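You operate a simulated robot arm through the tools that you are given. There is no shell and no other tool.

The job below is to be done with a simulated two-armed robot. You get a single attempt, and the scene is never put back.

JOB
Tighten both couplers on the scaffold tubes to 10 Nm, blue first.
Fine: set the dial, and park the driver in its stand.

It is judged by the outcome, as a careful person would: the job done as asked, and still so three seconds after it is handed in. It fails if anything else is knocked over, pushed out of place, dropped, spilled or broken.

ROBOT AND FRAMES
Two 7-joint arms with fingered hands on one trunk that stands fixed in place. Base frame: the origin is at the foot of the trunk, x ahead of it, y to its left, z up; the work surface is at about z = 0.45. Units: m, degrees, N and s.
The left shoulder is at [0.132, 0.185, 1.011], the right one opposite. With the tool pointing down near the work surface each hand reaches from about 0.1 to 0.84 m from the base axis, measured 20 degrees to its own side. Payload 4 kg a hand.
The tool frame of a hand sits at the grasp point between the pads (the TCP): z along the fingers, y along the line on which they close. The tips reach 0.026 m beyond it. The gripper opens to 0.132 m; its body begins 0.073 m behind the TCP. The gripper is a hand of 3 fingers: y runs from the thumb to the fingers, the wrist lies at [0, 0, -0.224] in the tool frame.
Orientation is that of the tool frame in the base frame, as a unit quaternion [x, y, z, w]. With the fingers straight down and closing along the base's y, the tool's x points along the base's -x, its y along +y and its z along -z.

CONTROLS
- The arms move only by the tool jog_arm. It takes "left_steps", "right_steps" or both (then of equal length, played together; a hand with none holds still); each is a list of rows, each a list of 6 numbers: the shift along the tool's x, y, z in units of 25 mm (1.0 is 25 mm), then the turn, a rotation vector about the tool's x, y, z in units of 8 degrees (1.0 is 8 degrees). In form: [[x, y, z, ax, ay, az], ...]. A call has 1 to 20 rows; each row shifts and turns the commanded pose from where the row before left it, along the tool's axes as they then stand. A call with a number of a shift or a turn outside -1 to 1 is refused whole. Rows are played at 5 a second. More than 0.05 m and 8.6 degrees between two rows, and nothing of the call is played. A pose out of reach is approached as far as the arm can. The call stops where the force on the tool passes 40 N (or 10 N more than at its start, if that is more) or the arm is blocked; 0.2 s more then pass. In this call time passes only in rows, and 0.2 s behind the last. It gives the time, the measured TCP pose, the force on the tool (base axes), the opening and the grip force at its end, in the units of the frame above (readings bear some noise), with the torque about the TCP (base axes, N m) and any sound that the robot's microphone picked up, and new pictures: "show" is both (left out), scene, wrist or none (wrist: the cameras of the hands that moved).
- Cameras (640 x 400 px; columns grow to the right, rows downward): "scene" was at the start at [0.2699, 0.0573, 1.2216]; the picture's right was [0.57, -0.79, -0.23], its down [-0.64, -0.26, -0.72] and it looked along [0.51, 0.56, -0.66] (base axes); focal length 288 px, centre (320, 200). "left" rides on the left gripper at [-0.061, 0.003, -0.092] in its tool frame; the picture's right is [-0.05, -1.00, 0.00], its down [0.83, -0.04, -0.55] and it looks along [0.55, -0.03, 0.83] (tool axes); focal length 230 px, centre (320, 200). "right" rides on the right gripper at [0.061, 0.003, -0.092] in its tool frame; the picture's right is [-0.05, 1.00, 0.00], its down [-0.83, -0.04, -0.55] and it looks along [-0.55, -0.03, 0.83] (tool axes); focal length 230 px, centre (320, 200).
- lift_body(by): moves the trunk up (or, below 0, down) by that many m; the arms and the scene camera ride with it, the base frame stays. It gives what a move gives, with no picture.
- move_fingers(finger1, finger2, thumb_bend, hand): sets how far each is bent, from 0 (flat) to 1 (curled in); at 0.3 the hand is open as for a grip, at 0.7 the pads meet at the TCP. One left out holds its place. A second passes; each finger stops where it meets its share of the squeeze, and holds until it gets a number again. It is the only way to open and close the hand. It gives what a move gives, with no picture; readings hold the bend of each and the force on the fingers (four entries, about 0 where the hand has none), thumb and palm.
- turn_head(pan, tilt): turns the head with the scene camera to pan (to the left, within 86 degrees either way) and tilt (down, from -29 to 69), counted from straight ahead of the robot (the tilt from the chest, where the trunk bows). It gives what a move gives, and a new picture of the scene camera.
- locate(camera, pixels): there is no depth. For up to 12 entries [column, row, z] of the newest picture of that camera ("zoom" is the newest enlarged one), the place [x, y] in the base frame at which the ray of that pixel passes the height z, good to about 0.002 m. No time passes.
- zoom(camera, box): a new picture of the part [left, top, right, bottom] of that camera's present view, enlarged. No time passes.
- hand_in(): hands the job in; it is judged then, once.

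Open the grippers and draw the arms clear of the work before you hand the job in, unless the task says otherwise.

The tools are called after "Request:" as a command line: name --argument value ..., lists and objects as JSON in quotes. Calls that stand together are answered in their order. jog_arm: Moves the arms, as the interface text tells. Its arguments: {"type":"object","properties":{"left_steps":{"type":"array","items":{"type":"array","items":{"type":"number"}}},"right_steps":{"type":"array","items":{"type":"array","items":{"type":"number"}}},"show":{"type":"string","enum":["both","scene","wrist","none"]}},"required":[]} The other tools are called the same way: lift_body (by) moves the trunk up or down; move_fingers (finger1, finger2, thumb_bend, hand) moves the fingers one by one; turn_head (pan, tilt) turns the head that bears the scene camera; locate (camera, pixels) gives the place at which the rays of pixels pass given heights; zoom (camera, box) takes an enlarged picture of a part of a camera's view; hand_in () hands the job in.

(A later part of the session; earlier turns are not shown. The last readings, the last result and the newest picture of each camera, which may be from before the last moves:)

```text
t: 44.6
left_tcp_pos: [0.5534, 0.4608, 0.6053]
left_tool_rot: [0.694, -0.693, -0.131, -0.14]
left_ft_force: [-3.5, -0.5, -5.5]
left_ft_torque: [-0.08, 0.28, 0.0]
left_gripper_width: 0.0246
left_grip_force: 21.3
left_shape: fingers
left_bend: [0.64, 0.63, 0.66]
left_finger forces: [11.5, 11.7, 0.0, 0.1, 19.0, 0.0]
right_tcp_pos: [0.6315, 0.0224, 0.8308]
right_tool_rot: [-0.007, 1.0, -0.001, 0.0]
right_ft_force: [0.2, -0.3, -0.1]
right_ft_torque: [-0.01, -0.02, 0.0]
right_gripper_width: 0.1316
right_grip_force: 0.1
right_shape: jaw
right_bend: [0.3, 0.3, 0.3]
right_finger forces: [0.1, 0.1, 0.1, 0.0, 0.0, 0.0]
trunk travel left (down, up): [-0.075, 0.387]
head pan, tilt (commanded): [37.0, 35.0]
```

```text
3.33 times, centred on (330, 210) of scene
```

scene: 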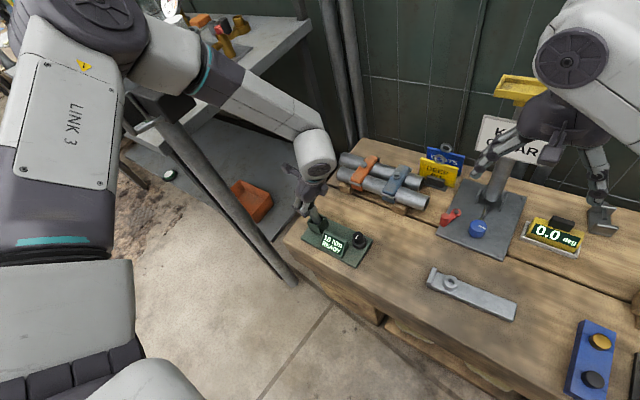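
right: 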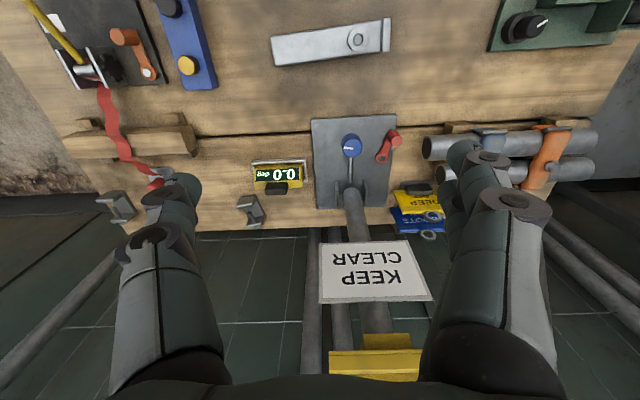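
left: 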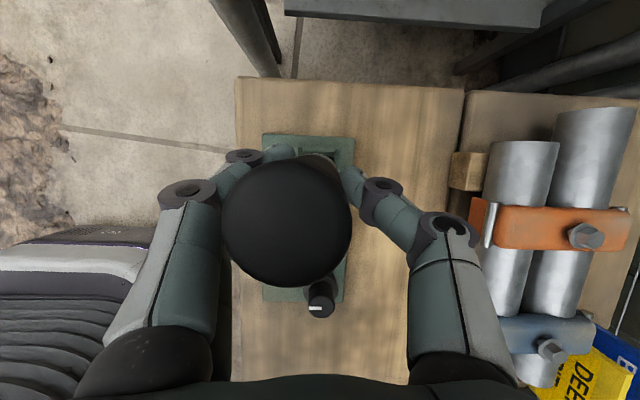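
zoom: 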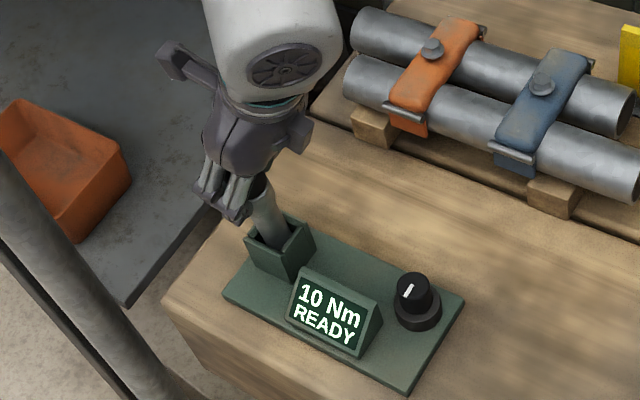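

The driver is coming up (weight and drag about 5 N) but leaning in the hand: the cap shifted from (326,217) to (287,222), roughly 10° toward −x. I lift another 60 mm straight up to free it from the box, then reassess.

Request:
jog_arm --left_steps '[[-0.152, 0, -0.371, 0, 0, 0], [-0.152, 0, -0.371, 0, 0, 0], [-0.152, 0, -0.371, 0, 0, 0], [-0.152, 0, -0.371, 0, 0, 0], [-0.152, 0, -0.371, 0, 0, 0], [-0.152, 0, -0.371, 0, 0, 0]]' --show "both"

Request:
zoom --camera "scene" --box '[270, 120, 390, 270]'

Request:
zoom --camera "left" --box '[180, 100, 460, 340]'

```text
t: 46.0
left_tcp_pos: [0.552, 0.4604, 0.6672]
left_tool_rot: [0.694, -0.694, -0.131, -0.14]
left_ft_force: [0.3, -0.7, -3.5]
left_ft_torque: [-0.01, -0.03, 0.01]
left_gripper_width: 0.0245
left_grip_force: 21.7
left_shape: fingers
left_bend: [0.64, 0.62, 0.66]
left_finger forces: [11.6, 11.0, 0.0, 0.1, 20.7, 0.0]
right_tcp_pos: [0.6323, 0.0221, 0.8304]
right_tool_rot: [-0.007, 1.0, 0.0, 0.0]
right_ft_force: [1.4, 0.0, 0.2]
right_ft_torque: [0.01, 0.02, 0.01]
right_gripper_width: 0.1317
right_grip_force: 0.0
right_shape: jaw
right_bend: [0.3, 0.3, 0.3]
right_finger forces: [0.0, 0.0, 0.0, 0.0, 0.1, 0.0]
trunk travel left (down, up): [-0.075, 0.387]
head pan, tilt (commanded): [37.0, 35.0]
```

scene: 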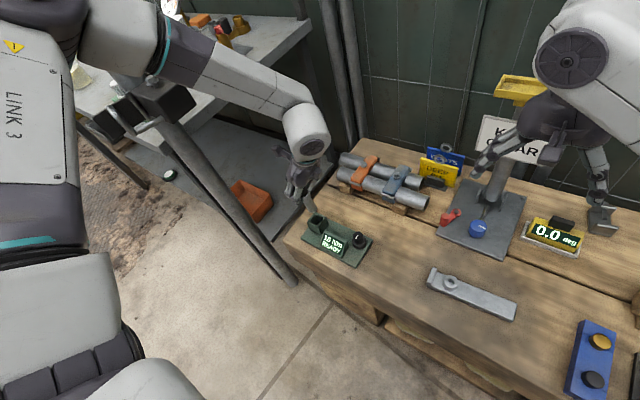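
left: 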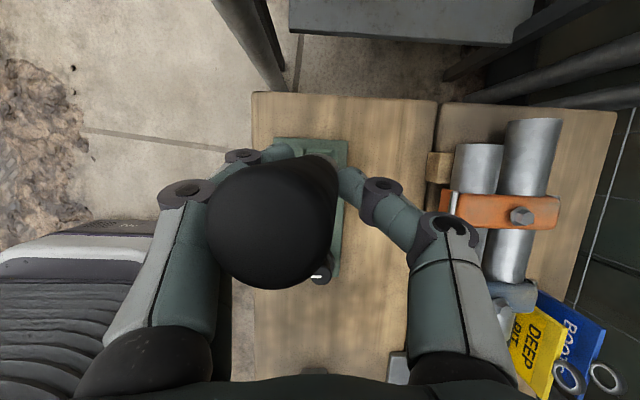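

```text
2.67 times, centred on (330, 195) of scene
```

zoom: 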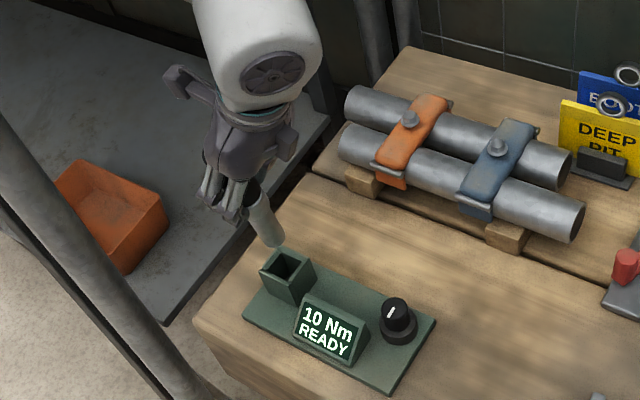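

```text
1.67 times, centred on (320, 220) of left
```

zoom: 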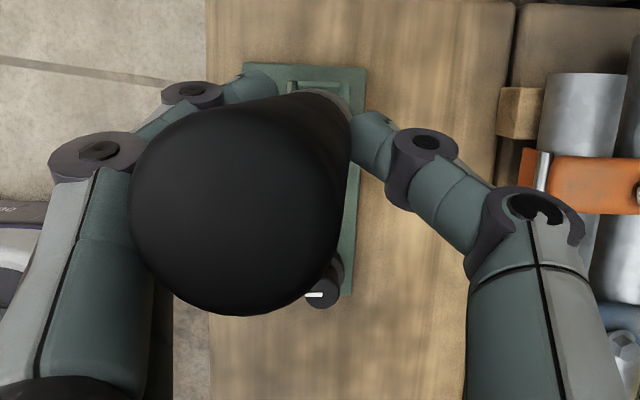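

The driver is free of the stand (weight about 3.5 N) but leans with its cap toward −x. I zoom tightly and locate the barrel tip at about (312,210) in the scene view to measure the lean.

Request:
zoom --camera "scene" --box '[275, 140, 345, 220]'

Request:
locate --camera "scene" --pixels '[[312, 210, 0.55], [312, 210, 0.57], [312, 210, 0.6], [305, 190, 0.6], [305, 190, 0.62]]'

```text
5.00 times, centred on (310, 180) of scene
```

zoom: 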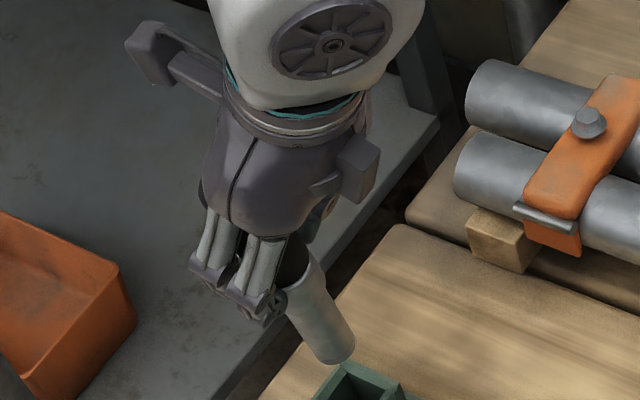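

```text
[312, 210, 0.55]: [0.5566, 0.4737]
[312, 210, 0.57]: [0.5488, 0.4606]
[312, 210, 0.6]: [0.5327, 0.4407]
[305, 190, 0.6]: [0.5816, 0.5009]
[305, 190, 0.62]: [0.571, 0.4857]
```

The tip is roughly below the TCP while the cap leans to −x, so I need a side view to set the driver upright. The right wrist camera could give one; first I look toward the right arm to make sure it has free room to turn.

Request:
turn_head --pan -30 --tilt 25

```text
t: 47.4
left_tcp_pos: [0.5518, 0.4596, 0.6675]
left_tool_rot: [0.694, -0.694, -0.131, -0.14]
left_ft_force: [0.4, 0.5, -3.7]
left_ft_torque: [-0.02, -0.02, 0.01]
left_gripper_width: 0.0249
left_grip_force: 21.8
left_shape: fingers
left_bend: [0.64, 0.62, 0.66]
left_finger forces: [11.5, 11.0, 0.0, 0.0, 20.6, 0.1]
right_tcp_pos: [0.6323, 0.0225, 0.8303]
right_tool_rot: [-0.007, 1.0, 0.0, 0.0]
right_ft_force: [0.3, 1.0, 0.2]
right_ft_torque: [0.03, 0.0, -0.02]
right_gripper_width: 0.1321
right_grip_force: 0.0
right_shape: jaw
right_bend: [0.3, 0.3, 0.3]
right_finger forces: [0.0, 0.0, 0.0, 0.1, 0.1, 0.0]
trunk travel left (down, up): [-0.075, 0.387]
head pan, tilt (commanded): [-30.0, 25.0]
```

scene: 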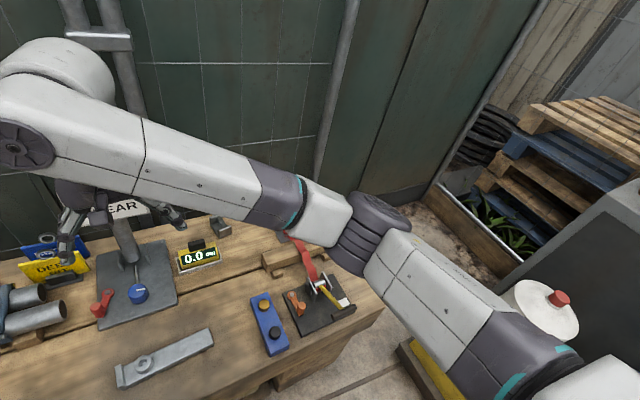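

The right arm's elbow is near items on the right of the bench, so I leave it still and rely on the scene camera. I raise the driver 60 mm, set it more upright with a 6° turn about base y, and turn the head back to the couplers.

Request:
jog_arm --left_steps '[[-0.228, 0, -0.556, 0, 0, 0], [-0.228, 0, -0.556, 0, 0, 0], [-0.228, 0, -0.556, 0, 0, 0], [-0.228, 0, -0.556, 0, 0, 0], [0, 0, 0, -0.35, 0, 0.142], [0, 0, 0, -0.345, 0, 0.142]]' --show "wrist"

Request:
turn_head --pan 30 --tilt 30

Request:
zoom --camera "left" --box '[180, 100, 460, 340]'

```text
t: 48.8
left_tcp_pos: [0.5512, 0.4615, 0.7274]
left_tool_rot: [-0.686, 0.7, 0.168, 0.102]
left_ft_force: [0.3, 1.0, -4.1]
left_ft_torque: [-0.02, -0.04, 0.04]
left_gripper_width: 0.0248
left_grip_force: 21.5
left_shape: fingers
left_bend: [0.64, 0.62, 0.66]
left_finger forces: [11.5, 11.1, 0.0, 0.0, 20.8, 0.0]
right_tcp_pos: [0.6325, 0.022, 0.8289]
right_tool_rot: [-0.007, 1.0, 0.0, -0.001]
right_ft_force: [-0.1, 0.4, 0.4]
right_ft_torque: [-0.01, -0.03, -0.01]
right_gripper_width: 0.1317
right_grip_force: 0.0
right_shape: jaw
right_bend: [0.3, 0.3, 0.3]
right_finger forces: [0.0, 0.0, 0.0, 0.0, 0.0, 0.0]
trunk travel left (down, up): [-0.075, 0.387]
head pan, tilt (commanded): [-30.0, 25.0]
```

left: 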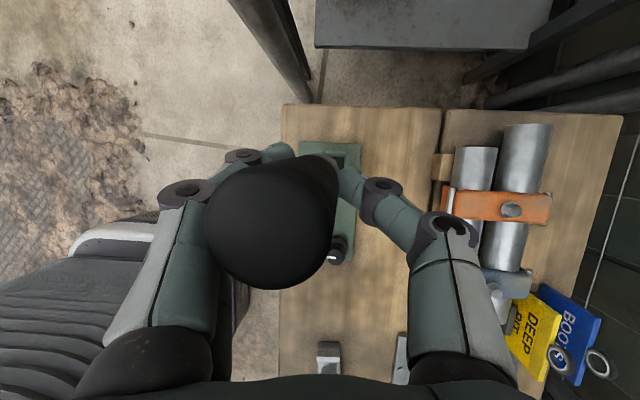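

```text
t: 50.1
left_tcp_pos: [0.5504, 0.4612, 0.7266]
left_tool_rot: [-0.687, 0.7, 0.167, 0.104]
left_ft_force: [-0.6, -0.2, -3.8]
left_ft_torque: [0.02, -0.04, -0.01]
left_gripper_width: 0.025
left_grip_force: 21.4
left_shape: fingers
left_bend: [0.64, 0.62, 0.66]
left_finger forces: [11.6, 10.9, 0.0, 0.0, 20.7, 0.1]
right_tcp_pos: [0.6325, 0.0219, 0.8284]
right_tool_rot: [-0.007, 1.0, 0.0, -0.001]
right_ft_force: [0.5, 0.0, 0.2]
right_ft_torque: [-0.02, 0.01, 0.01]
right_gripper_width: 0.1318
right_grip_force: 0.2
right_shape: jaw
right_bend: [0.3, 0.3, 0.3]
right_finger forces: [0.0, 0.1, 0.0, 0.1, 0.1, 0.0]
trunk travel left (down, up): [-0.075, 0.387]
head pan, tilt (commanded): [30.0, 30.0]
```

scene: 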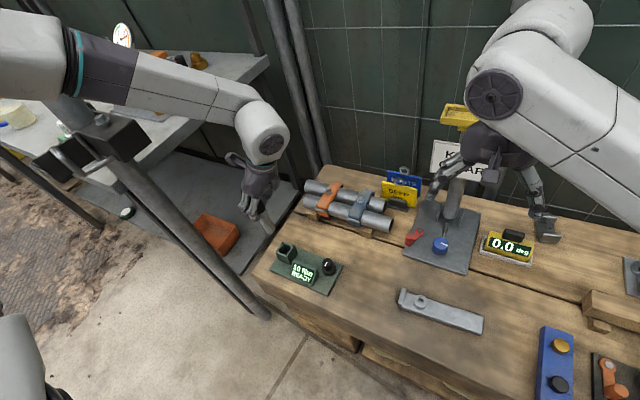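

```text
1.67 times, centred on (320, 220) of left
```

zoom: 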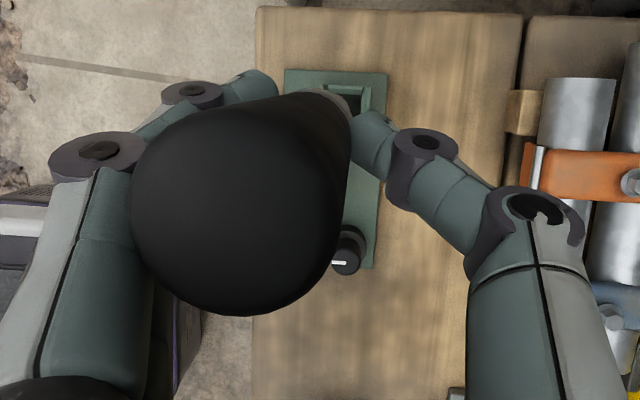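

I zoom in on the hand in the new scene view to find the barrel tip and the visible barrel line, to compute the driver's axis.

Request:
zoom --camera "scene" --box '[225, 140, 315, 270]'

```text
3.08 times, centred on (270, 205) of scene
```

zoom: 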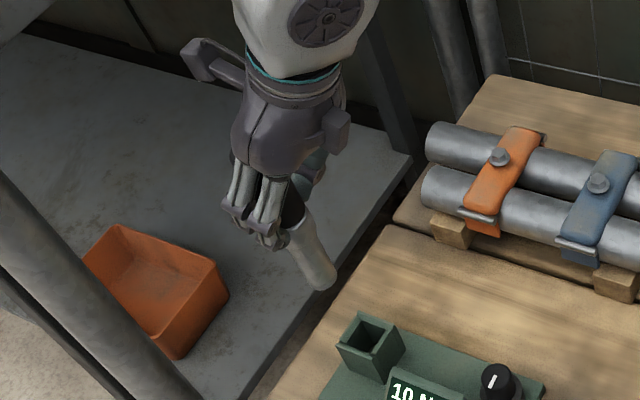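

I check the barrel's verticality by locating the tip pixel (270.3,232) and an upper barrel pixel (263.5,215.4) at candidate heights.

Request:
locate --camera "scene" --pixels '[[270.3, 232, 0.6], [270.3, 232, 0.61], [270.3, 232, 0.62], [263.5, 215.4, 0.65], [263.5, 215.4, 0.66], [263.5, 215.4, 0.67], [263.5, 215.4, 0.68]]'

```text
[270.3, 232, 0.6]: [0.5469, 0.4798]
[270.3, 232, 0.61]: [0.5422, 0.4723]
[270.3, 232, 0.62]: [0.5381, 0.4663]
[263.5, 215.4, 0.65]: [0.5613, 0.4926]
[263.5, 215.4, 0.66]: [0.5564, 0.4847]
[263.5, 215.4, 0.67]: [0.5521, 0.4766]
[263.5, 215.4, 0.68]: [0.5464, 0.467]
```

The axis works out vertical within about 2°: cap (0.541,0.465,0.78), tip (0.541,0.470,0.614). I carry it at this height to over the blue bolt, shifting by (+0.2355, −0.154, 0).

Request:
jog_arm --left_steps '[[0.488, -0.854, -0.283, 0, 0, 0], [0.488, -0.854, -0.283, 0, 0, 0], [0.488, -0.854, -0.283, 0, 0, 0], [0.488, -0.854, -0.283, 0, 0, 0], [0.488, -0.854, -0.283, 0, 0, 0], [0.488, -0.854, -0.283, 0, 0, 0], [0.488, -0.854, -0.283, 0, 0, 0], [0.488, -0.854, -0.283, 0, 0, 0], [0.488, -0.854, -0.283, 0, 0, 0], [0.488, -0.854, -0.283, 0, 0, 0], [0.488, -0.854, -0.283, 0, 0, 0]]' --show "both"

Request:
zoom --camera "scene" --box '[300, 110, 420, 240]'

```text
t: 52.5
left_tcp_pos: [0.7395, 0.3333, 0.7364]
left_tool_rot: [-0.687, 0.7, 0.168, 0.103]
left_ft_force: [0.8, 0.7, -3.7]
left_ft_torque: [-0.03, -0.01, 0.0]
left_gripper_width: 0.0243
left_grip_force: 21.8
left_shape: fingers
left_bend: [0.64, 0.62, 0.66]
left_finger forces: [10.8, 11.4, 0.0, 0.1, 20.7, 0.1]
left hand out of reach, approached as far as the arm can: row 9, 10, 11
right_tcp_pos: [0.6325, 0.0224, 0.8306]
right_tool_rot: [-0.007, 1.0, 0.0, 0.0]
right_ft_force: [-0.4, -1.3, -0.5]
right_ft_torque: [-0.03, -0.01, 0.01]
right_gripper_width: 0.1319
right_grip_force: 0.1
right_shape: jaw
right_bend: [0.3, 0.3, 0.3]
right_finger forces: [0.0, 0.0, 0.0, 0.1, 0.0, 0.0]
trunk travel left (down, up): [-0.075, 0.387]
head pan, tilt (commanded): [30.0, 30.0]
```

scene: 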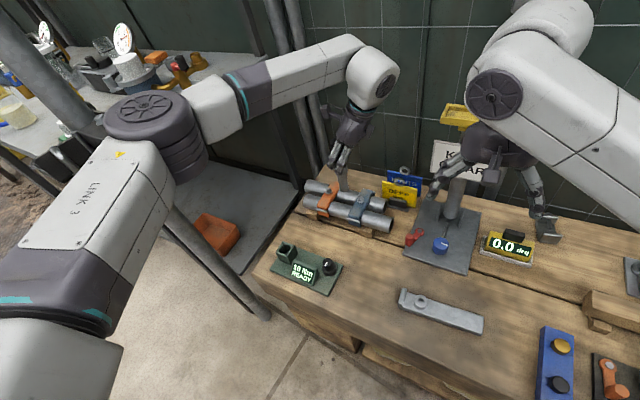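
left: 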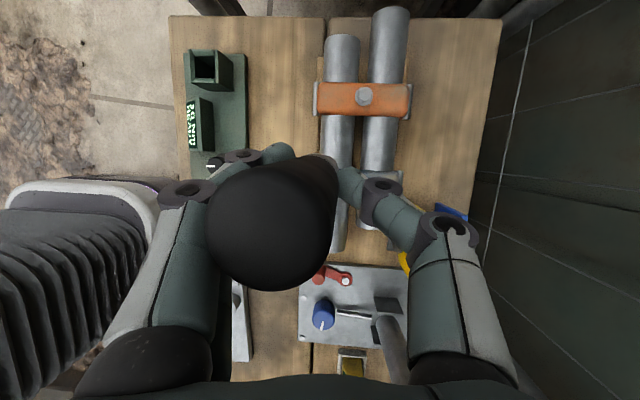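

```text
3.08 times, centred on (360, 175) of scene
```

zoom: 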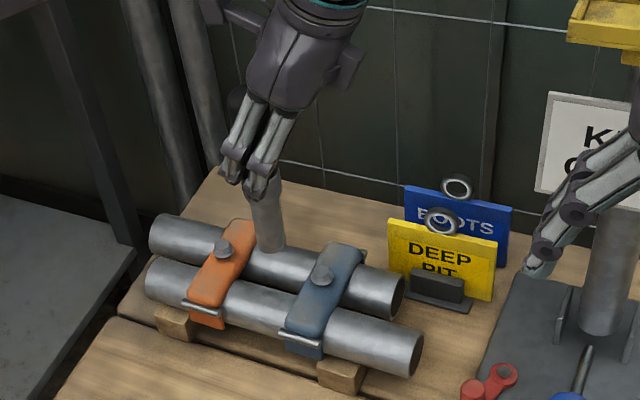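

The arm reports out of reach for the last rows because of the −90° yaw (the tip hangs near the orange bolt at TCP (0.7395,0.333)). I take the command back three rows and turn the hand clockwise about the vertical by ~58° so the wrist comes around toward the robot.

Request:
jog_arm --left_steps '[[-0.488, 0.854, 0.283, 0, 0, 0], [-0.488, 0.854, 0.283, 0, 0, 0], [-0.488, 0.854, 0.283, 0, 0, 0], [0, 0, 0, 0.3375, -0.082, 0.832], [0, 0, 0, 0.3375, -0.082, 0.832], [0, 0, 0, 0.3375, -0.082, 0.832], [0, 0, 0, 0.3375, -0.082, 0.832], [0, 0, 0, 0.3375, -0.082, 0.832], [0, 0, 0, 0.3375, -0.082, 0.832], [0, 0, 0, 0.3375, -0.082, 0.832], [0, 0, 0, 0.3375, -0.082, 0.832]]' --show "both"

Request:
zoom --camera "scene" --box '[270, 100, 420, 240]'

```text
t: 54.9
left_tcp_pos: [0.6771, 0.3745, 0.738]
left_tool_rot: [-0.262, 0.945, 0.097, 0.171]
left_ft_force: [0.0, -0.1, -2.8]
left_ft_torque: [-0.03, 0.02, 0.02]
left_gripper_width: 0.0244
left_grip_force: 21.0
left_shape: fingers
left_bend: [0.64, 0.62, 0.67]
left_finger forces: [10.7, 11.3, 0.1, 0.0, 20.6, 0.1]
right_tcp_pos: [0.6316, 0.0225, 0.8302]
right_tool_rot: [-0.008, 1.0, 0.0, -0.001]
right_ft_force: [-0.4, -0.3, 0.1]
right_ft_torque: [-0.03, 0.0, -0.03]
right_gripper_width: 0.1319
right_grip_force: 0.1
right_shape: jaw
right_bend: [0.3, 0.3, 0.3]
right_finger forces: [0.0, 0.1, 0.1, 0.1, 0.0, 0.0]
trunk travel left (down, up): [-0.075, 0.387]
head pan, tilt (commanded): [30.0, 30.0]
```

scene: 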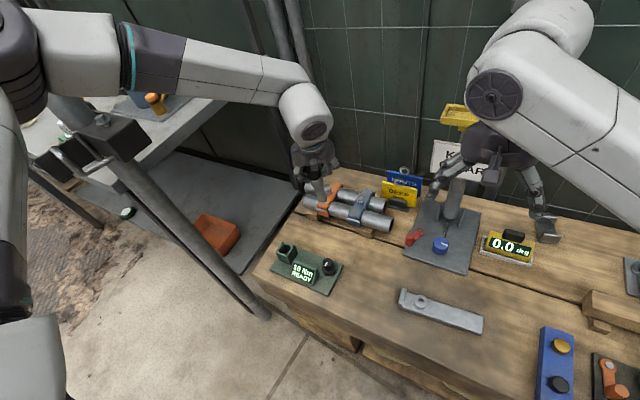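
left: 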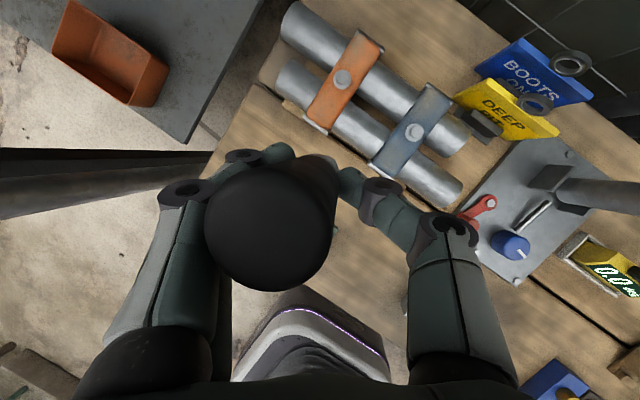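

```text
2.86 times, centred on (345, 170) of scene
```

zoom: 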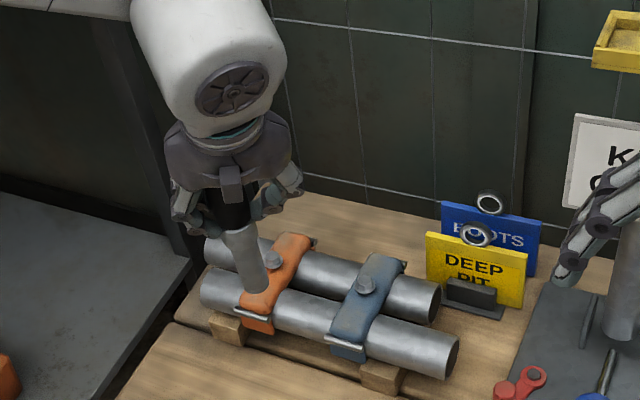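

The hand turned freely and reach is better; my tip model predicts (0.678,0.388,0.625). I verify with the tip pixel in the scene zoom and re-measure the bolt tops from the wrist view at (415,132) and (342,80).

Request:
locate --camera "scene" --pixels '[[323, 200.8, 0.615], [323, 200.8, 0.625], [323, 200.8, 0.635], [362.5, 201.5, 0.548], [362.5, 201.5, 0.54], [331, 191.5, 0.548]]'

Request:
zoom --camera "left" --box '[300, 40, 460, 200]'

Request:
zoom --camera "scene" --box '[295, 150, 385, 230]'

```text
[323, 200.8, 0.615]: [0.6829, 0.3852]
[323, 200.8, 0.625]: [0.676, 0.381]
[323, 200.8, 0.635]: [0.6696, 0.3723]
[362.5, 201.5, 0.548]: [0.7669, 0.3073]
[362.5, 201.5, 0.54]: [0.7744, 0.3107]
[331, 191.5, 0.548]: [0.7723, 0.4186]
```

```text
2.50 times, centred on (380, 120) of left
```

zoom: 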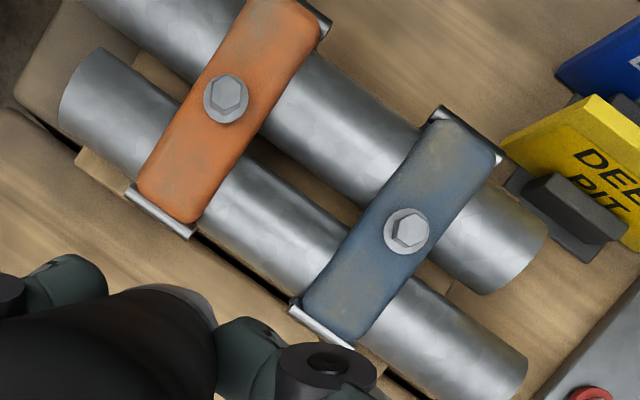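

```text
5.00 times, centred on (340, 190) of scene
```

zoom: 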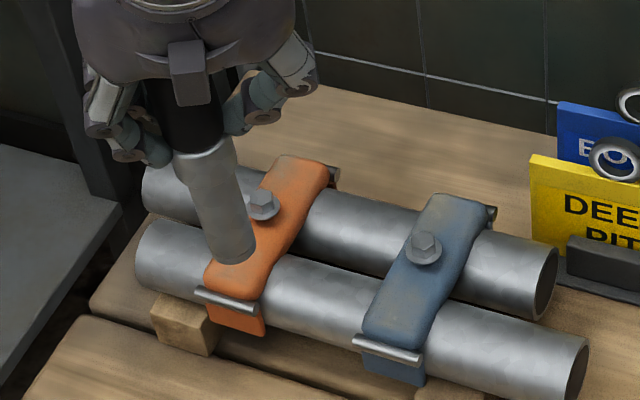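

Refined pixels: tip (322.4,200), blue bolt top (361.4,198.6), orange (328.8,190) in the scene; (416,132) and (343.2,78.4) in the wrist view. I locate all of these.

Request:
locate --camera "scene" --pixels '[[322.4, 200, 0.62], [322.4, 200, 0.63], [361.4, 198.6, 0.54], [361.4, 198.6, 0.55], [328.8, 190, 0.54], [328.8, 190, 0.55]]'

Request:
locate --camera "left" --pixels '[[416, 132, 0.54], [416, 132, 0.55], [343.2, 78.4, 0.54], [343.2, 78.4, 0.55]]'

```text
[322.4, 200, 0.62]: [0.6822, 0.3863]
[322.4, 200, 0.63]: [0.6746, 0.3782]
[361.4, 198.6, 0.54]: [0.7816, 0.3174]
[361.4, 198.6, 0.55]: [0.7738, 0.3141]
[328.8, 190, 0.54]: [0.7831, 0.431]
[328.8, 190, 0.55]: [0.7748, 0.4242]
```

```text
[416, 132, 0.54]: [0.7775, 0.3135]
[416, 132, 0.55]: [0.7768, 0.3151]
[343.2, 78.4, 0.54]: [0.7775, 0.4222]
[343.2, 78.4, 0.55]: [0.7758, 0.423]
```

Both views agree: blue bolt (0.777, 0.3145, 0.546), orange (0.7765, 0.424, 0.548); tip now about (0.680, 0.385, 0.622). I move horizontally to hover the tip above the blue bolt.

Request:
jog_arm --left_steps '[[-0.369, -0.884, 0.059, 0, 0, 0], [-0.369, -0.884, 0.059, 0, 0, 0], [-0.369, -0.884, 0.059, 0, 0, 0], [-0.369, -0.884, 0.059, 0, 0, 0], [-0.369, -0.884, 0.059, 0, 0, 0]]' --show "both"

Request:
zoom --camera "scene" --box '[315, 130, 405, 230]'

Request:
zoom --camera "left" --box '[180, 80, 460, 300]'

```text
t: 56.1
left_tcp_pos: [0.7745, 0.3047, 0.736]
left_tool_rot: [-0.264, 0.944, 0.098, 0.17]
left_ft_force: [0.3, 0.0, -4.2]
left_ft_torque: [-0.04, 0.01, 0.01]
left_gripper_width: 0.0241
left_grip_force: 21.0
left_shape: fingers
left_bend: [0.64, 0.62, 0.67]
left_finger forces: [10.9, 11.2, 0.1, 0.0, 20.6, 0.1]
right_tcp_pos: [0.6336, 0.0211, 0.8291]
right_tool_rot: [-0.008, 1.0, 0.0, 0.0]
right_ft_force: [0.7, 0.2, 0.7]
right_ft_torque: [0.0, 0.03, -0.01]
right_gripper_width: 0.1321
right_grip_force: 0.0
right_shape: jaw
right_bend: [0.3, 0.3, 0.3]
right_finger forces: [0.0, 0.0, 0.0, 0.0, 0.0, 0.1]
trunk travel left (down, up): [-0.075, 0.387]
head pan, tilt (commanded): [30.0, 30.0]
```

scene: 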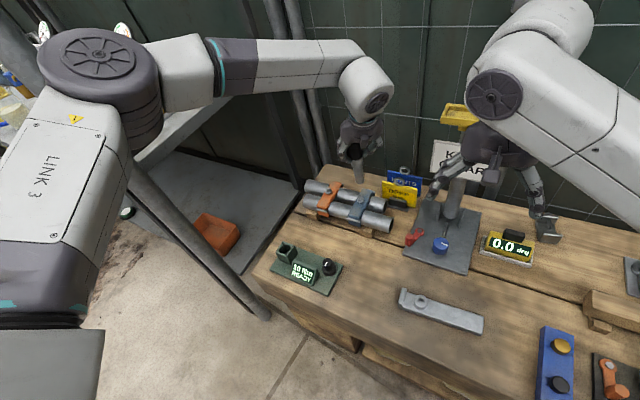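
left: 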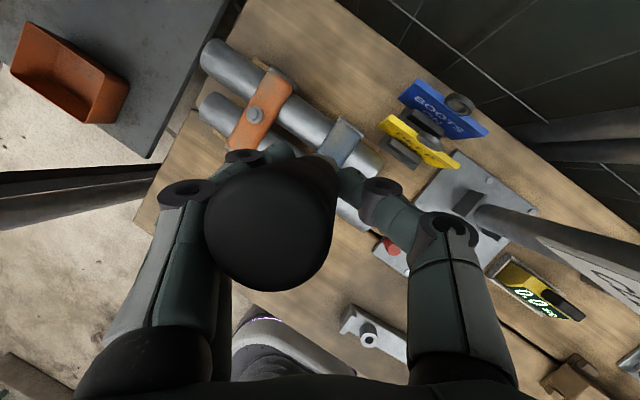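

```text
4.00 times, centred on (360, 180) of scene
```

zoom: 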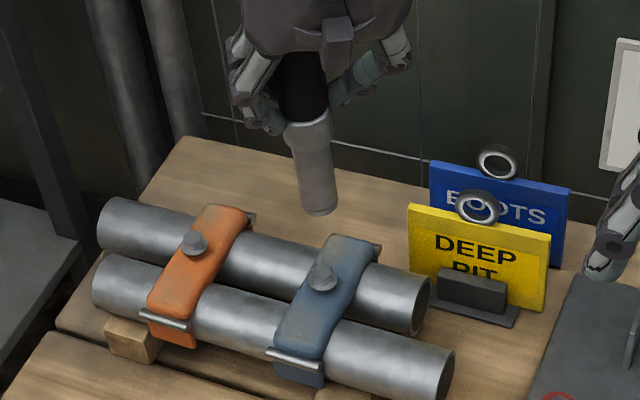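

```text
1.82 times, centred on (320, 190) of left
```

zoom: 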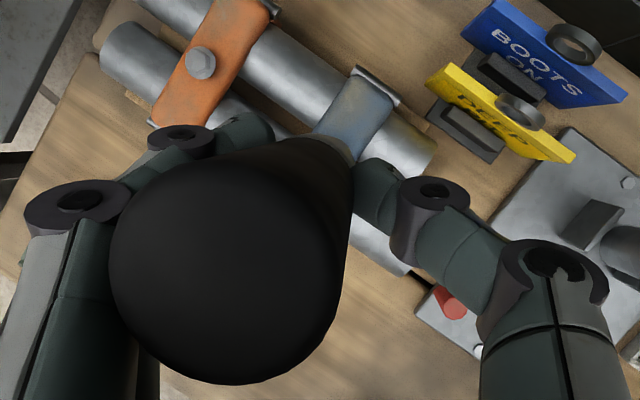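

The tip is at (359.8,182) and the blue bolt top at (360.5,198.8). I locate the tip pixel at heights near 0.62 to see its offset from the bolt.

Request:
locate --camera "scene" --pixels '[[359.75, 182, 0.61], [359.75, 182, 0.62], [359.75, 182, 0.63], [360.5, 198.75, 0.546], [360.5, 198.75, 0.55], [350, 155, 0.72], [350, 155, 0.73]]'

```text
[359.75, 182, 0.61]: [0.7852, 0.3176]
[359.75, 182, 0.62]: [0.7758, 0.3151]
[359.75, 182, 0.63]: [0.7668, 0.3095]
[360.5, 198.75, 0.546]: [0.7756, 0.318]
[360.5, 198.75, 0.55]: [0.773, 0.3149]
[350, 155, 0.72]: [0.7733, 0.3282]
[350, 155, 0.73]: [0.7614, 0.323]
```

At z≈0.62 the tip is over the bolt within about 2 mm. I lower 50 mm straight down and recheck.

Request:
jog_arm --left_steps '[[0.25, -0.0625, 0.615, 0, 0, 0], [0.25, -0.0625, 0.615, 0, 0, 0], [0.25, -0.0625, 0.615, 0, 0, 0]]' --show "scene"

Request:
zoom --camera "scene" --box '[325, 150, 395, 230]'

```text
t: 56.9
left_tcp_pos: [0.7746, 0.3028, 0.6867]
left_tool_rot: [-0.262, 0.945, 0.097, 0.171]
left_ft_force: [-0.5, 0.1, -3.4]
left_ft_torque: [-0.03, 0.0, -0.02]
left_gripper_width: 0.0243
left_grip_force: 21.4
left_shape: fingers
left_bend: [0.64, 0.62, 0.67]
left_finger forces: [10.9, 11.3, 0.0, 0.0, 20.7, 0.0]
right_tcp_pos: [0.6332, 0.0221, 0.8293]
right_tool_rot: [-0.007, 1.0, 0.0, 0.0]
right_ft_force: [-0.3, 0.7, 0.1]
right_ft_torque: [0.0, 0.03, -0.02]
right_gripper_width: 0.1318
right_grip_force: 0.0
right_shape: jaw
right_bend: [0.3, 0.3, 0.3]
right_finger forces: [0.1, 0.0, 0.0, 0.0, 0.0, 0.0]
trunk travel left (down, up): [-0.075, 0.387]
head pan, tilt (commanded): [30.0, 30.0]
```

scene: 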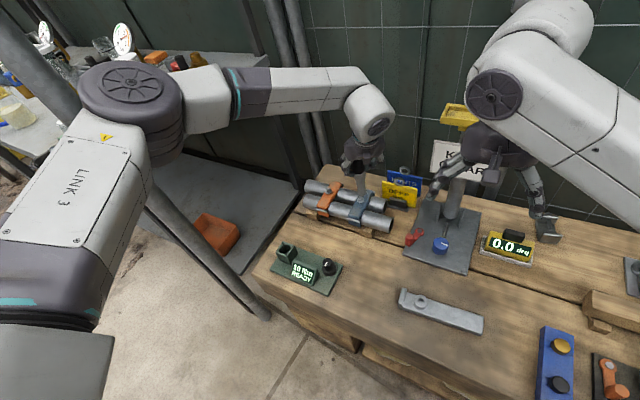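

```text
5.00 times, centred on (360, 190) of scene
```

zoom: 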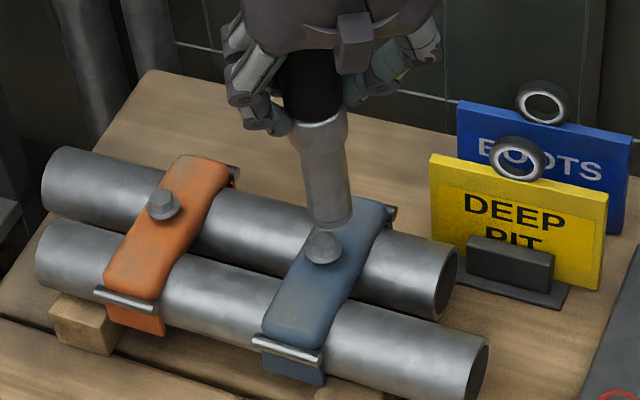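

The tip is at (362.4,193.6) and the bolt top at (360.8,198) in this closer view. I locate these for the current offset.

Request:
locate --camera "scene" --pixels '[[362.4, 193.6, 0.565], [362.4, 193.6, 0.571], [362.4, 193.6, 0.577], [360.8, 198, 0.54], [360.8, 198, 0.546], [360.8, 198, 0.552]]'

Request:
zoom --camera "scene" --box '[345, 178, 381, 214]'

```text
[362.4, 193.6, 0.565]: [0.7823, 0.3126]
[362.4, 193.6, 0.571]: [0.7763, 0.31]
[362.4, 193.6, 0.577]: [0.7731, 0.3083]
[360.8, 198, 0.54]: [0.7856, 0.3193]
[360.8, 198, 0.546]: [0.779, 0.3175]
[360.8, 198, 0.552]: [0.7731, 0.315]
```

```text
11.11 times, centred on (363, 196) of scene
```

zoom: 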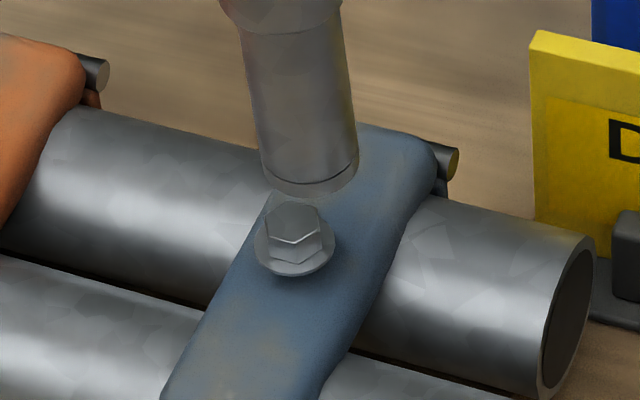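

The close zoom shows the socket rim centre at (362.3,193.1) and the hex head at (360.9,198.0), so the socket will come down slightly to the right. I compare predicted landing pixel with the bolt at equal height.

Request:
locate --camera "scene" --pixels '[[363.65, 199.0, 0.546], [360.9, 198.0, 0.546], [362.3, 193.1, 0.571], [362.3, 193.1, 0.5735]]'

```text
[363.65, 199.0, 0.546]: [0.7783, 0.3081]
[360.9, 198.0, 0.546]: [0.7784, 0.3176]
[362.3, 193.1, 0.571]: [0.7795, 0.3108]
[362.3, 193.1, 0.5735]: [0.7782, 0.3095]
```

The tip needs about 8 mm toward +y. I shift and lower by 13 mm, then look closely again.

Request:
jog_arm --left_steps '[[-0.148, 0.27, 0.087, 0, 0, 0], [0.1, -0.025, 0.24, 0, 0, 0], [0.1, -0.025, 0.24, 0, 0, 0]]' --show "none"

Request:
zoom --camera "scene" --box '[345, 178, 381, 214]'

```text
t: 57.7
left_tcp_pos: [0.7746, 0.312, 0.6735]
left_tool_rot: [-0.263, 0.945, 0.095, 0.171]
left_ft_force: [-0.5, -0.3, -4.9]
left_ft_torque: [-0.06, -0.01, 0.02]
left_gripper_width: 0.0244
left_grip_force: 21.0
left_shape: fingers
left_bend: [0.64, 0.62, 0.67]
left_finger forces: [11.0, 11.4, 0.0, 0.0, 20.6, 0.0]
right_tcp_pos: [0.6327, 0.0216, 0.83]
right_tool_rot: [-0.007, 1.0, 0.0, -0.001]
right_ft_force: [0.5, -0.4, -0.1]
right_ft_torque: [-0.03, 0.04, -0.02]
right_gripper_width: 0.1321
right_grip_force: 0.1
right_shape: jaw
right_bend: [0.3, 0.3, 0.3]
right_finger forces: [0.0, 0.0, 0.0, 0.0, 0.0, 0.0]
trunk travel left (down, up): [-0.075, 0.387]
head pan, tilt (commanded): [30.0, 30.0]
```

```text
11.11 times, centred on (363, 196) of scene
```

zoom: 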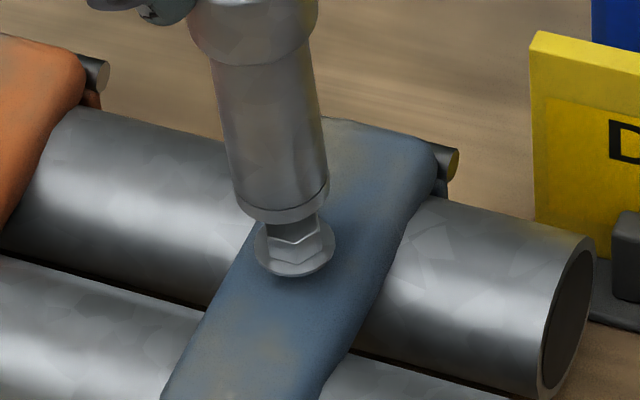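

The socket will land about 2 mm short; I nudge +2.5 mm in x and lower another 12 mm in small steps, watching the force.

Request:
jog_arm --left_steps '[[-0.08, -0.053, 0.027, 0, 0, 0], [0.06, -0.015, 0.148, 0, 0, 0], [0.06, -0.015, 0.148, 0, 0, 0], [0.06, -0.015, 0.148, 0, 0, 0]]' --show "none"

Request:
zoom --camera "scene" --box '[345, 178, 381, 214]'

```text
t: 58.7
left_tcp_pos: [0.7765, 0.3116, 0.6658]
left_tool_rot: [-0.263, 0.945, 0.096, 0.171]
left_ft_force: [0.4, -0.4, 0.9]
left_ft_torque: [0.01, 0.01, 0.0]
left_gripper_width: 0.024
left_grip_force: 22.5
left_shape: fingers
left_bend: [0.64, 0.62, 0.67]
left_finger forces: [11.3, 11.9, 0.0, 0.0, 22.2, 0.1]
right_tcp_pos: [0.6323, 0.0217, 0.8323]
right_tool_rot: [-0.008, 1.0, -0.001, 0.0]
right_ft_force: [0.0, 0.6, 1.3]
right_ft_torque: [-0.02, -0.03, -0.02]
right_gripper_width: 0.132
right_grip_force: 0.0
right_shape: jaw
right_bend: [0.3, 0.3, 0.3]
right_finger forces: [0.1, 0.1, 0.1, 0.1, 0.0, 0.0]
trunk travel left (down, up): [-0.075, 0.387]
head pan, tilt (commanded): [30.0, 30.0]
```

```text
11.11 times, centred on (363, 196) of scene
```

zoom: 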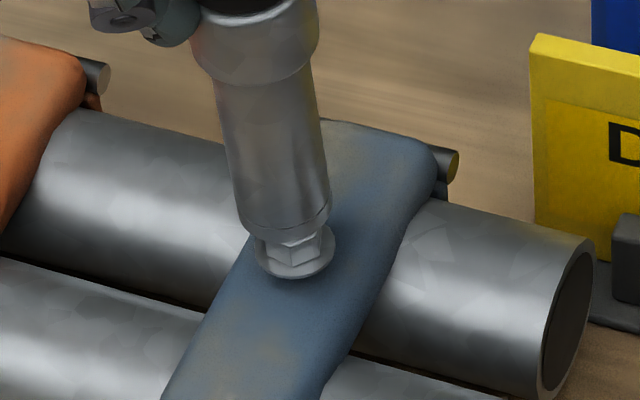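

Contact: the vertical reading went from −4.9 to +0.9 N, so the socket rests on the bolt head. I zoom tighter to judge the centring, and check the display.

Request:
zoom --camera "scene" --box '[350, 185, 372, 209]'

Request:
zoom --camera "scene" --box '[260, 225, 350, 305]'

```text
16.00 times, centred on (361, 197) of scene
```

zoom: 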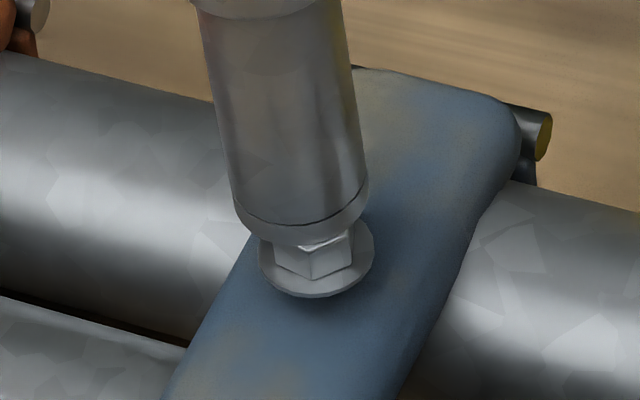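

```text
5.00 times, centred on (305, 265) of scene
```

zoom: 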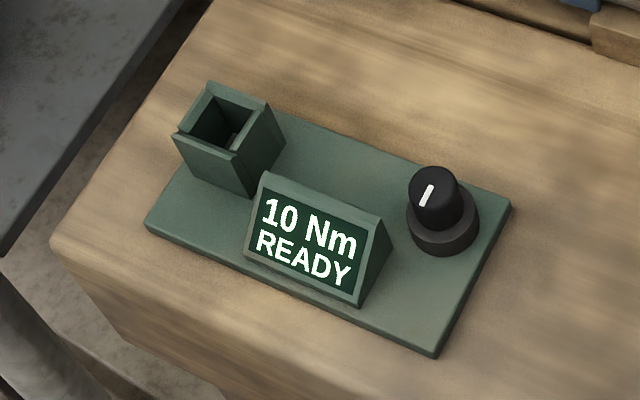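

The display still reads 10 Nm READY. In the 16× view the socket rim centre is near (303,197) → pixel (359.9,196.8) while the hex top is at (360.9,198.0); I locate both at contact height.

Request:
locate --camera "scene" --pixels '[[359.94, 196.8, 0.547], [359.94, 196.8, 0.552], [360.93, 197.98, 0.547], [361, 199.2, 0.54]]'

```text
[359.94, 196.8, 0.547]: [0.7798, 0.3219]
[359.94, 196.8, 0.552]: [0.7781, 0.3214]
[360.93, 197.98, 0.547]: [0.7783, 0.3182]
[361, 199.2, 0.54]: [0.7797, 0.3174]
```

The socket sits about 4 mm too far in +y and 1.5 mm in +x. I lift 8 mm, shift (−1.5, −3.7) mm, and come down again in small steps.

Request:
jog_arm --left_steps '[[-0.06, 0.015, -0.148, 0, 0, 0], [-0.06, 0.015, -0.148, 0, 0, 0], [0.117, -0.093, -0.057, 0, 0, 0], [0, 0, 0, 0, 0, 0]]' --show "none"

Request:
zoom --camera "scene" --box '[350, 185, 372, 209]'

```text
t: 59.7
left_tcp_pos: [0.774, 0.3082, 0.6713]
left_tool_rot: [-0.263, 0.945, 0.096, 0.17]
left_ft_force: [0.6, -0.5, -3.7]
left_ft_torque: [0.0, -0.04, -0.04]
left_gripper_width: 0.0242
left_grip_force: 22.7
left_shape: fingers
left_bend: [0.64, 0.62, 0.67]
left_finger forces: [11.4, 11.7, 0.0, 0.0, 21.4, 0.1]
right_tcp_pos: [0.6318, 0.0216, 0.8295]
right_tool_rot: [-0.007, 1.0, 0.001, -0.001]
right_ft_force: [0.2, -0.2, 0.1]
right_ft_torque: [-0.01, -0.02, 0.0]
right_gripper_width: 0.1319
right_grip_force: 0.1
right_shape: jaw
right_bend: [0.3, 0.3, 0.3]
right_finger forces: [0.0, 0.0, 0.0, 0.0, 0.0, 0.1]
trunk travel left (down, up): [-0.075, 0.387]
head pan, tilt (commanded): [30.0, 30.0]
```

```text
16.00 times, centred on (361, 197) of scene
```

zoom: 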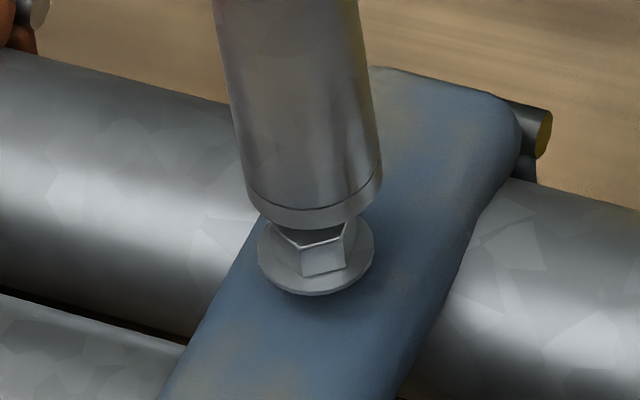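

The socket now hangs about 5 mm above the head, looking well centred sideways but ambiguous in depth. The right wrist camera sees the couplers from another side, so I zoom there.

Request:
zoom --camera "right" --box '[400, 60, 640, 240]'

```text
2.22 times, centred on (520, 150) of right
```

zoom: 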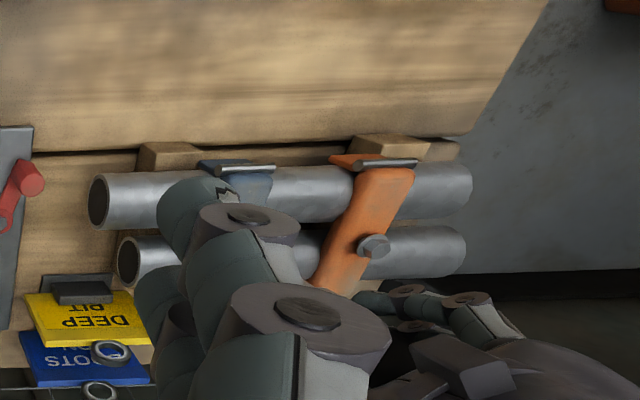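

The right hand's own fingers hide the blue bolt in that view. I curl them inward, which harmlessly clears the line of sight, and look again.

Request:
move_fingers --hand "right" --finger1 0.7 --finger2 0.7 --thumb_bend 0.5

Request:
zoom --camera "right" --box '[400, 60, 640, 240]'

```text
t: 60.7
left_tcp_pos: [0.7755, 0.3092, 0.6709]
left_tool_rot: [-0.264, 0.945, 0.097, 0.17]
left_ft_force: [-0.4, -0.5, -3.0]
left_ft_torque: [-0.06, 0.0, 0.02]
left_gripper_width: 0.0239
left_grip_force: 22.4
left_shape: fingers
left_bend: [0.64, 0.62, 0.67]
left_finger forces: [11.4, 11.7, 0.0, 0.1, 21.4, 0.0]
right_tcp_pos: [0.6325, 0.0227, 0.8295]
right_tool_rot: [-0.007, 1.0, 0.0, -0.001]
right_ft_force: [-0.4, 0.8, 0.0]
right_ft_torque: [0.0, -0.03, 0.01]
right_gripper_width: 0.0369
right_grip_force: 0.0
right_shape: fingers
right_bend: [0.7, 0.7, 0.5]
right_finger forces: [0.1, 0.0, 0.1, 0.0, 0.0, 0.1]
trunk travel left (down, up): [-0.075, 0.387]
head pan, tilt (commanded): [30.0, 30.0]
```

```text
2.22 times, centred on (520, 150) of right
```

zoom: 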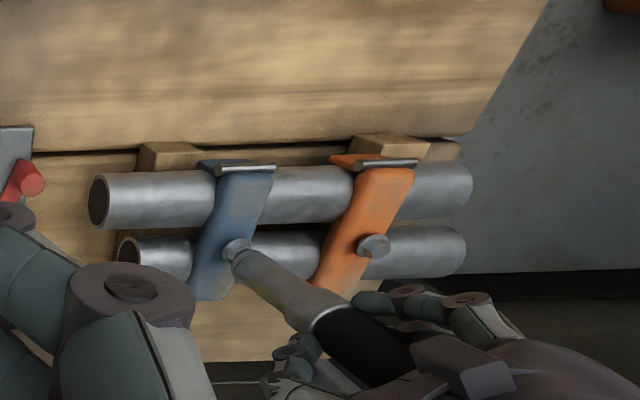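

Now the right camera clearly shows the driver's barrel ending at the blue bolt. I zoom in closer on that spot.

Request:
zoom --camera "right" --box '[465, 145, 545, 200]'

Request:
zoom --camera "right" --box '[475, 155, 505, 185]'

```text
7.27 times, centred on (505, 172) of right
```

zoom: 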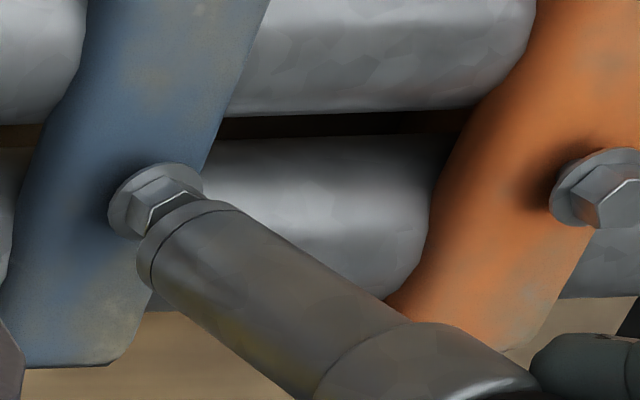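

```text
13.33 times, centred on (490, 170) of right
```

zoom: 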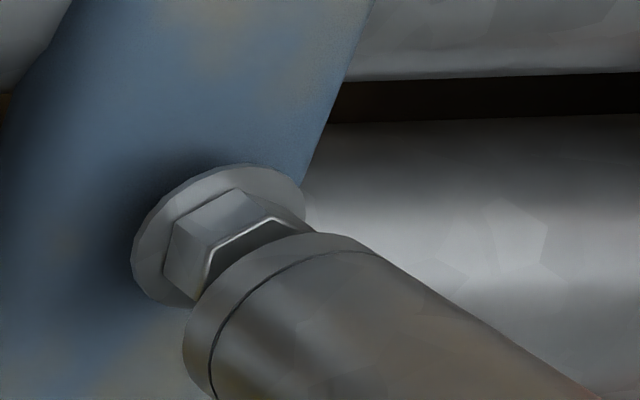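

From the right view (rim centre ≈(487.4,178.6), hex top ≈(485.7,174)) combined with the scene view, the socket is about 5 mm above the head and offset roughly +5 mm in x and +2 mm in y. I shift by (−5, −2) mm and check both views.

Request:
jog_arm --left_steps '[[0.197, 0.038, -0.076, 0, 0, 0], [0, 0, 0, 0, 0, 0]]' --show "none"

Request:
zoom --camera "right" --box '[465, 145, 545, 200]'

Request:
zoom --camera "scene" --box '[350, 185, 372, 209]'

```text
t: 61.3
left_tcp_pos: [0.7706, 0.3072, 0.6703]
left_tool_rot: [-0.263, 0.945, 0.097, 0.17]
left_ft_force: [0.2, 0.1, -4.0]
left_ft_torque: [-0.01, 0.01, -0.03]
left_gripper_width: 0.0241
left_grip_force: 22.7
left_shape: fingers
left_bend: [0.64, 0.62, 0.67]
left_finger forces: [11.4, 11.7, 0.0, 0.0, 21.4, 0.0]
right_tcp_pos: [0.6326, 0.0226, 0.829]
right_tool_rot: [-0.007, 1.0, 0.0, 0.0]
right_ft_force: [-0.3, -0.7, -0.1]
right_ft_torque: [0.01, -0.02, 0.04]
right_gripper_width: 0.0369
right_grip_force: 0.0
right_shape: fingers
right_bend: [0.7, 0.7, 0.5]
right_finger forces: [0.0, 0.0, 0.0, 0.1, 0.0, 0.0]
trunk travel left (down, up): [-0.075, 0.387]
head pan, tilt (commanded): [30.0, 30.0]
```

```text
7.27 times, centred on (505, 172) of right
```

zoom: 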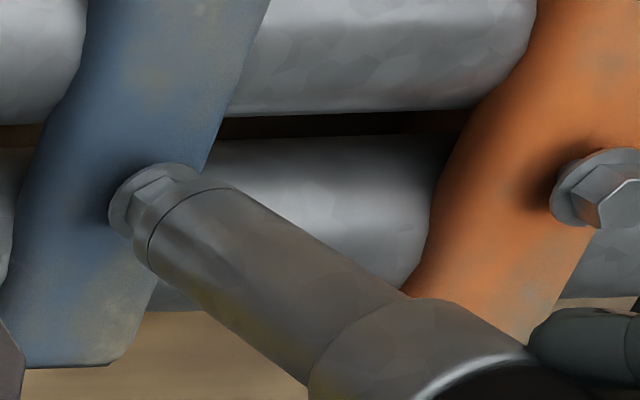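

```text
16.00 times, centred on (361, 197) of scene
```

zoom: 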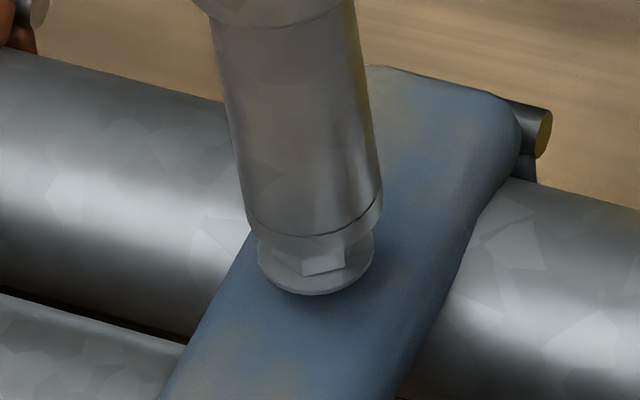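

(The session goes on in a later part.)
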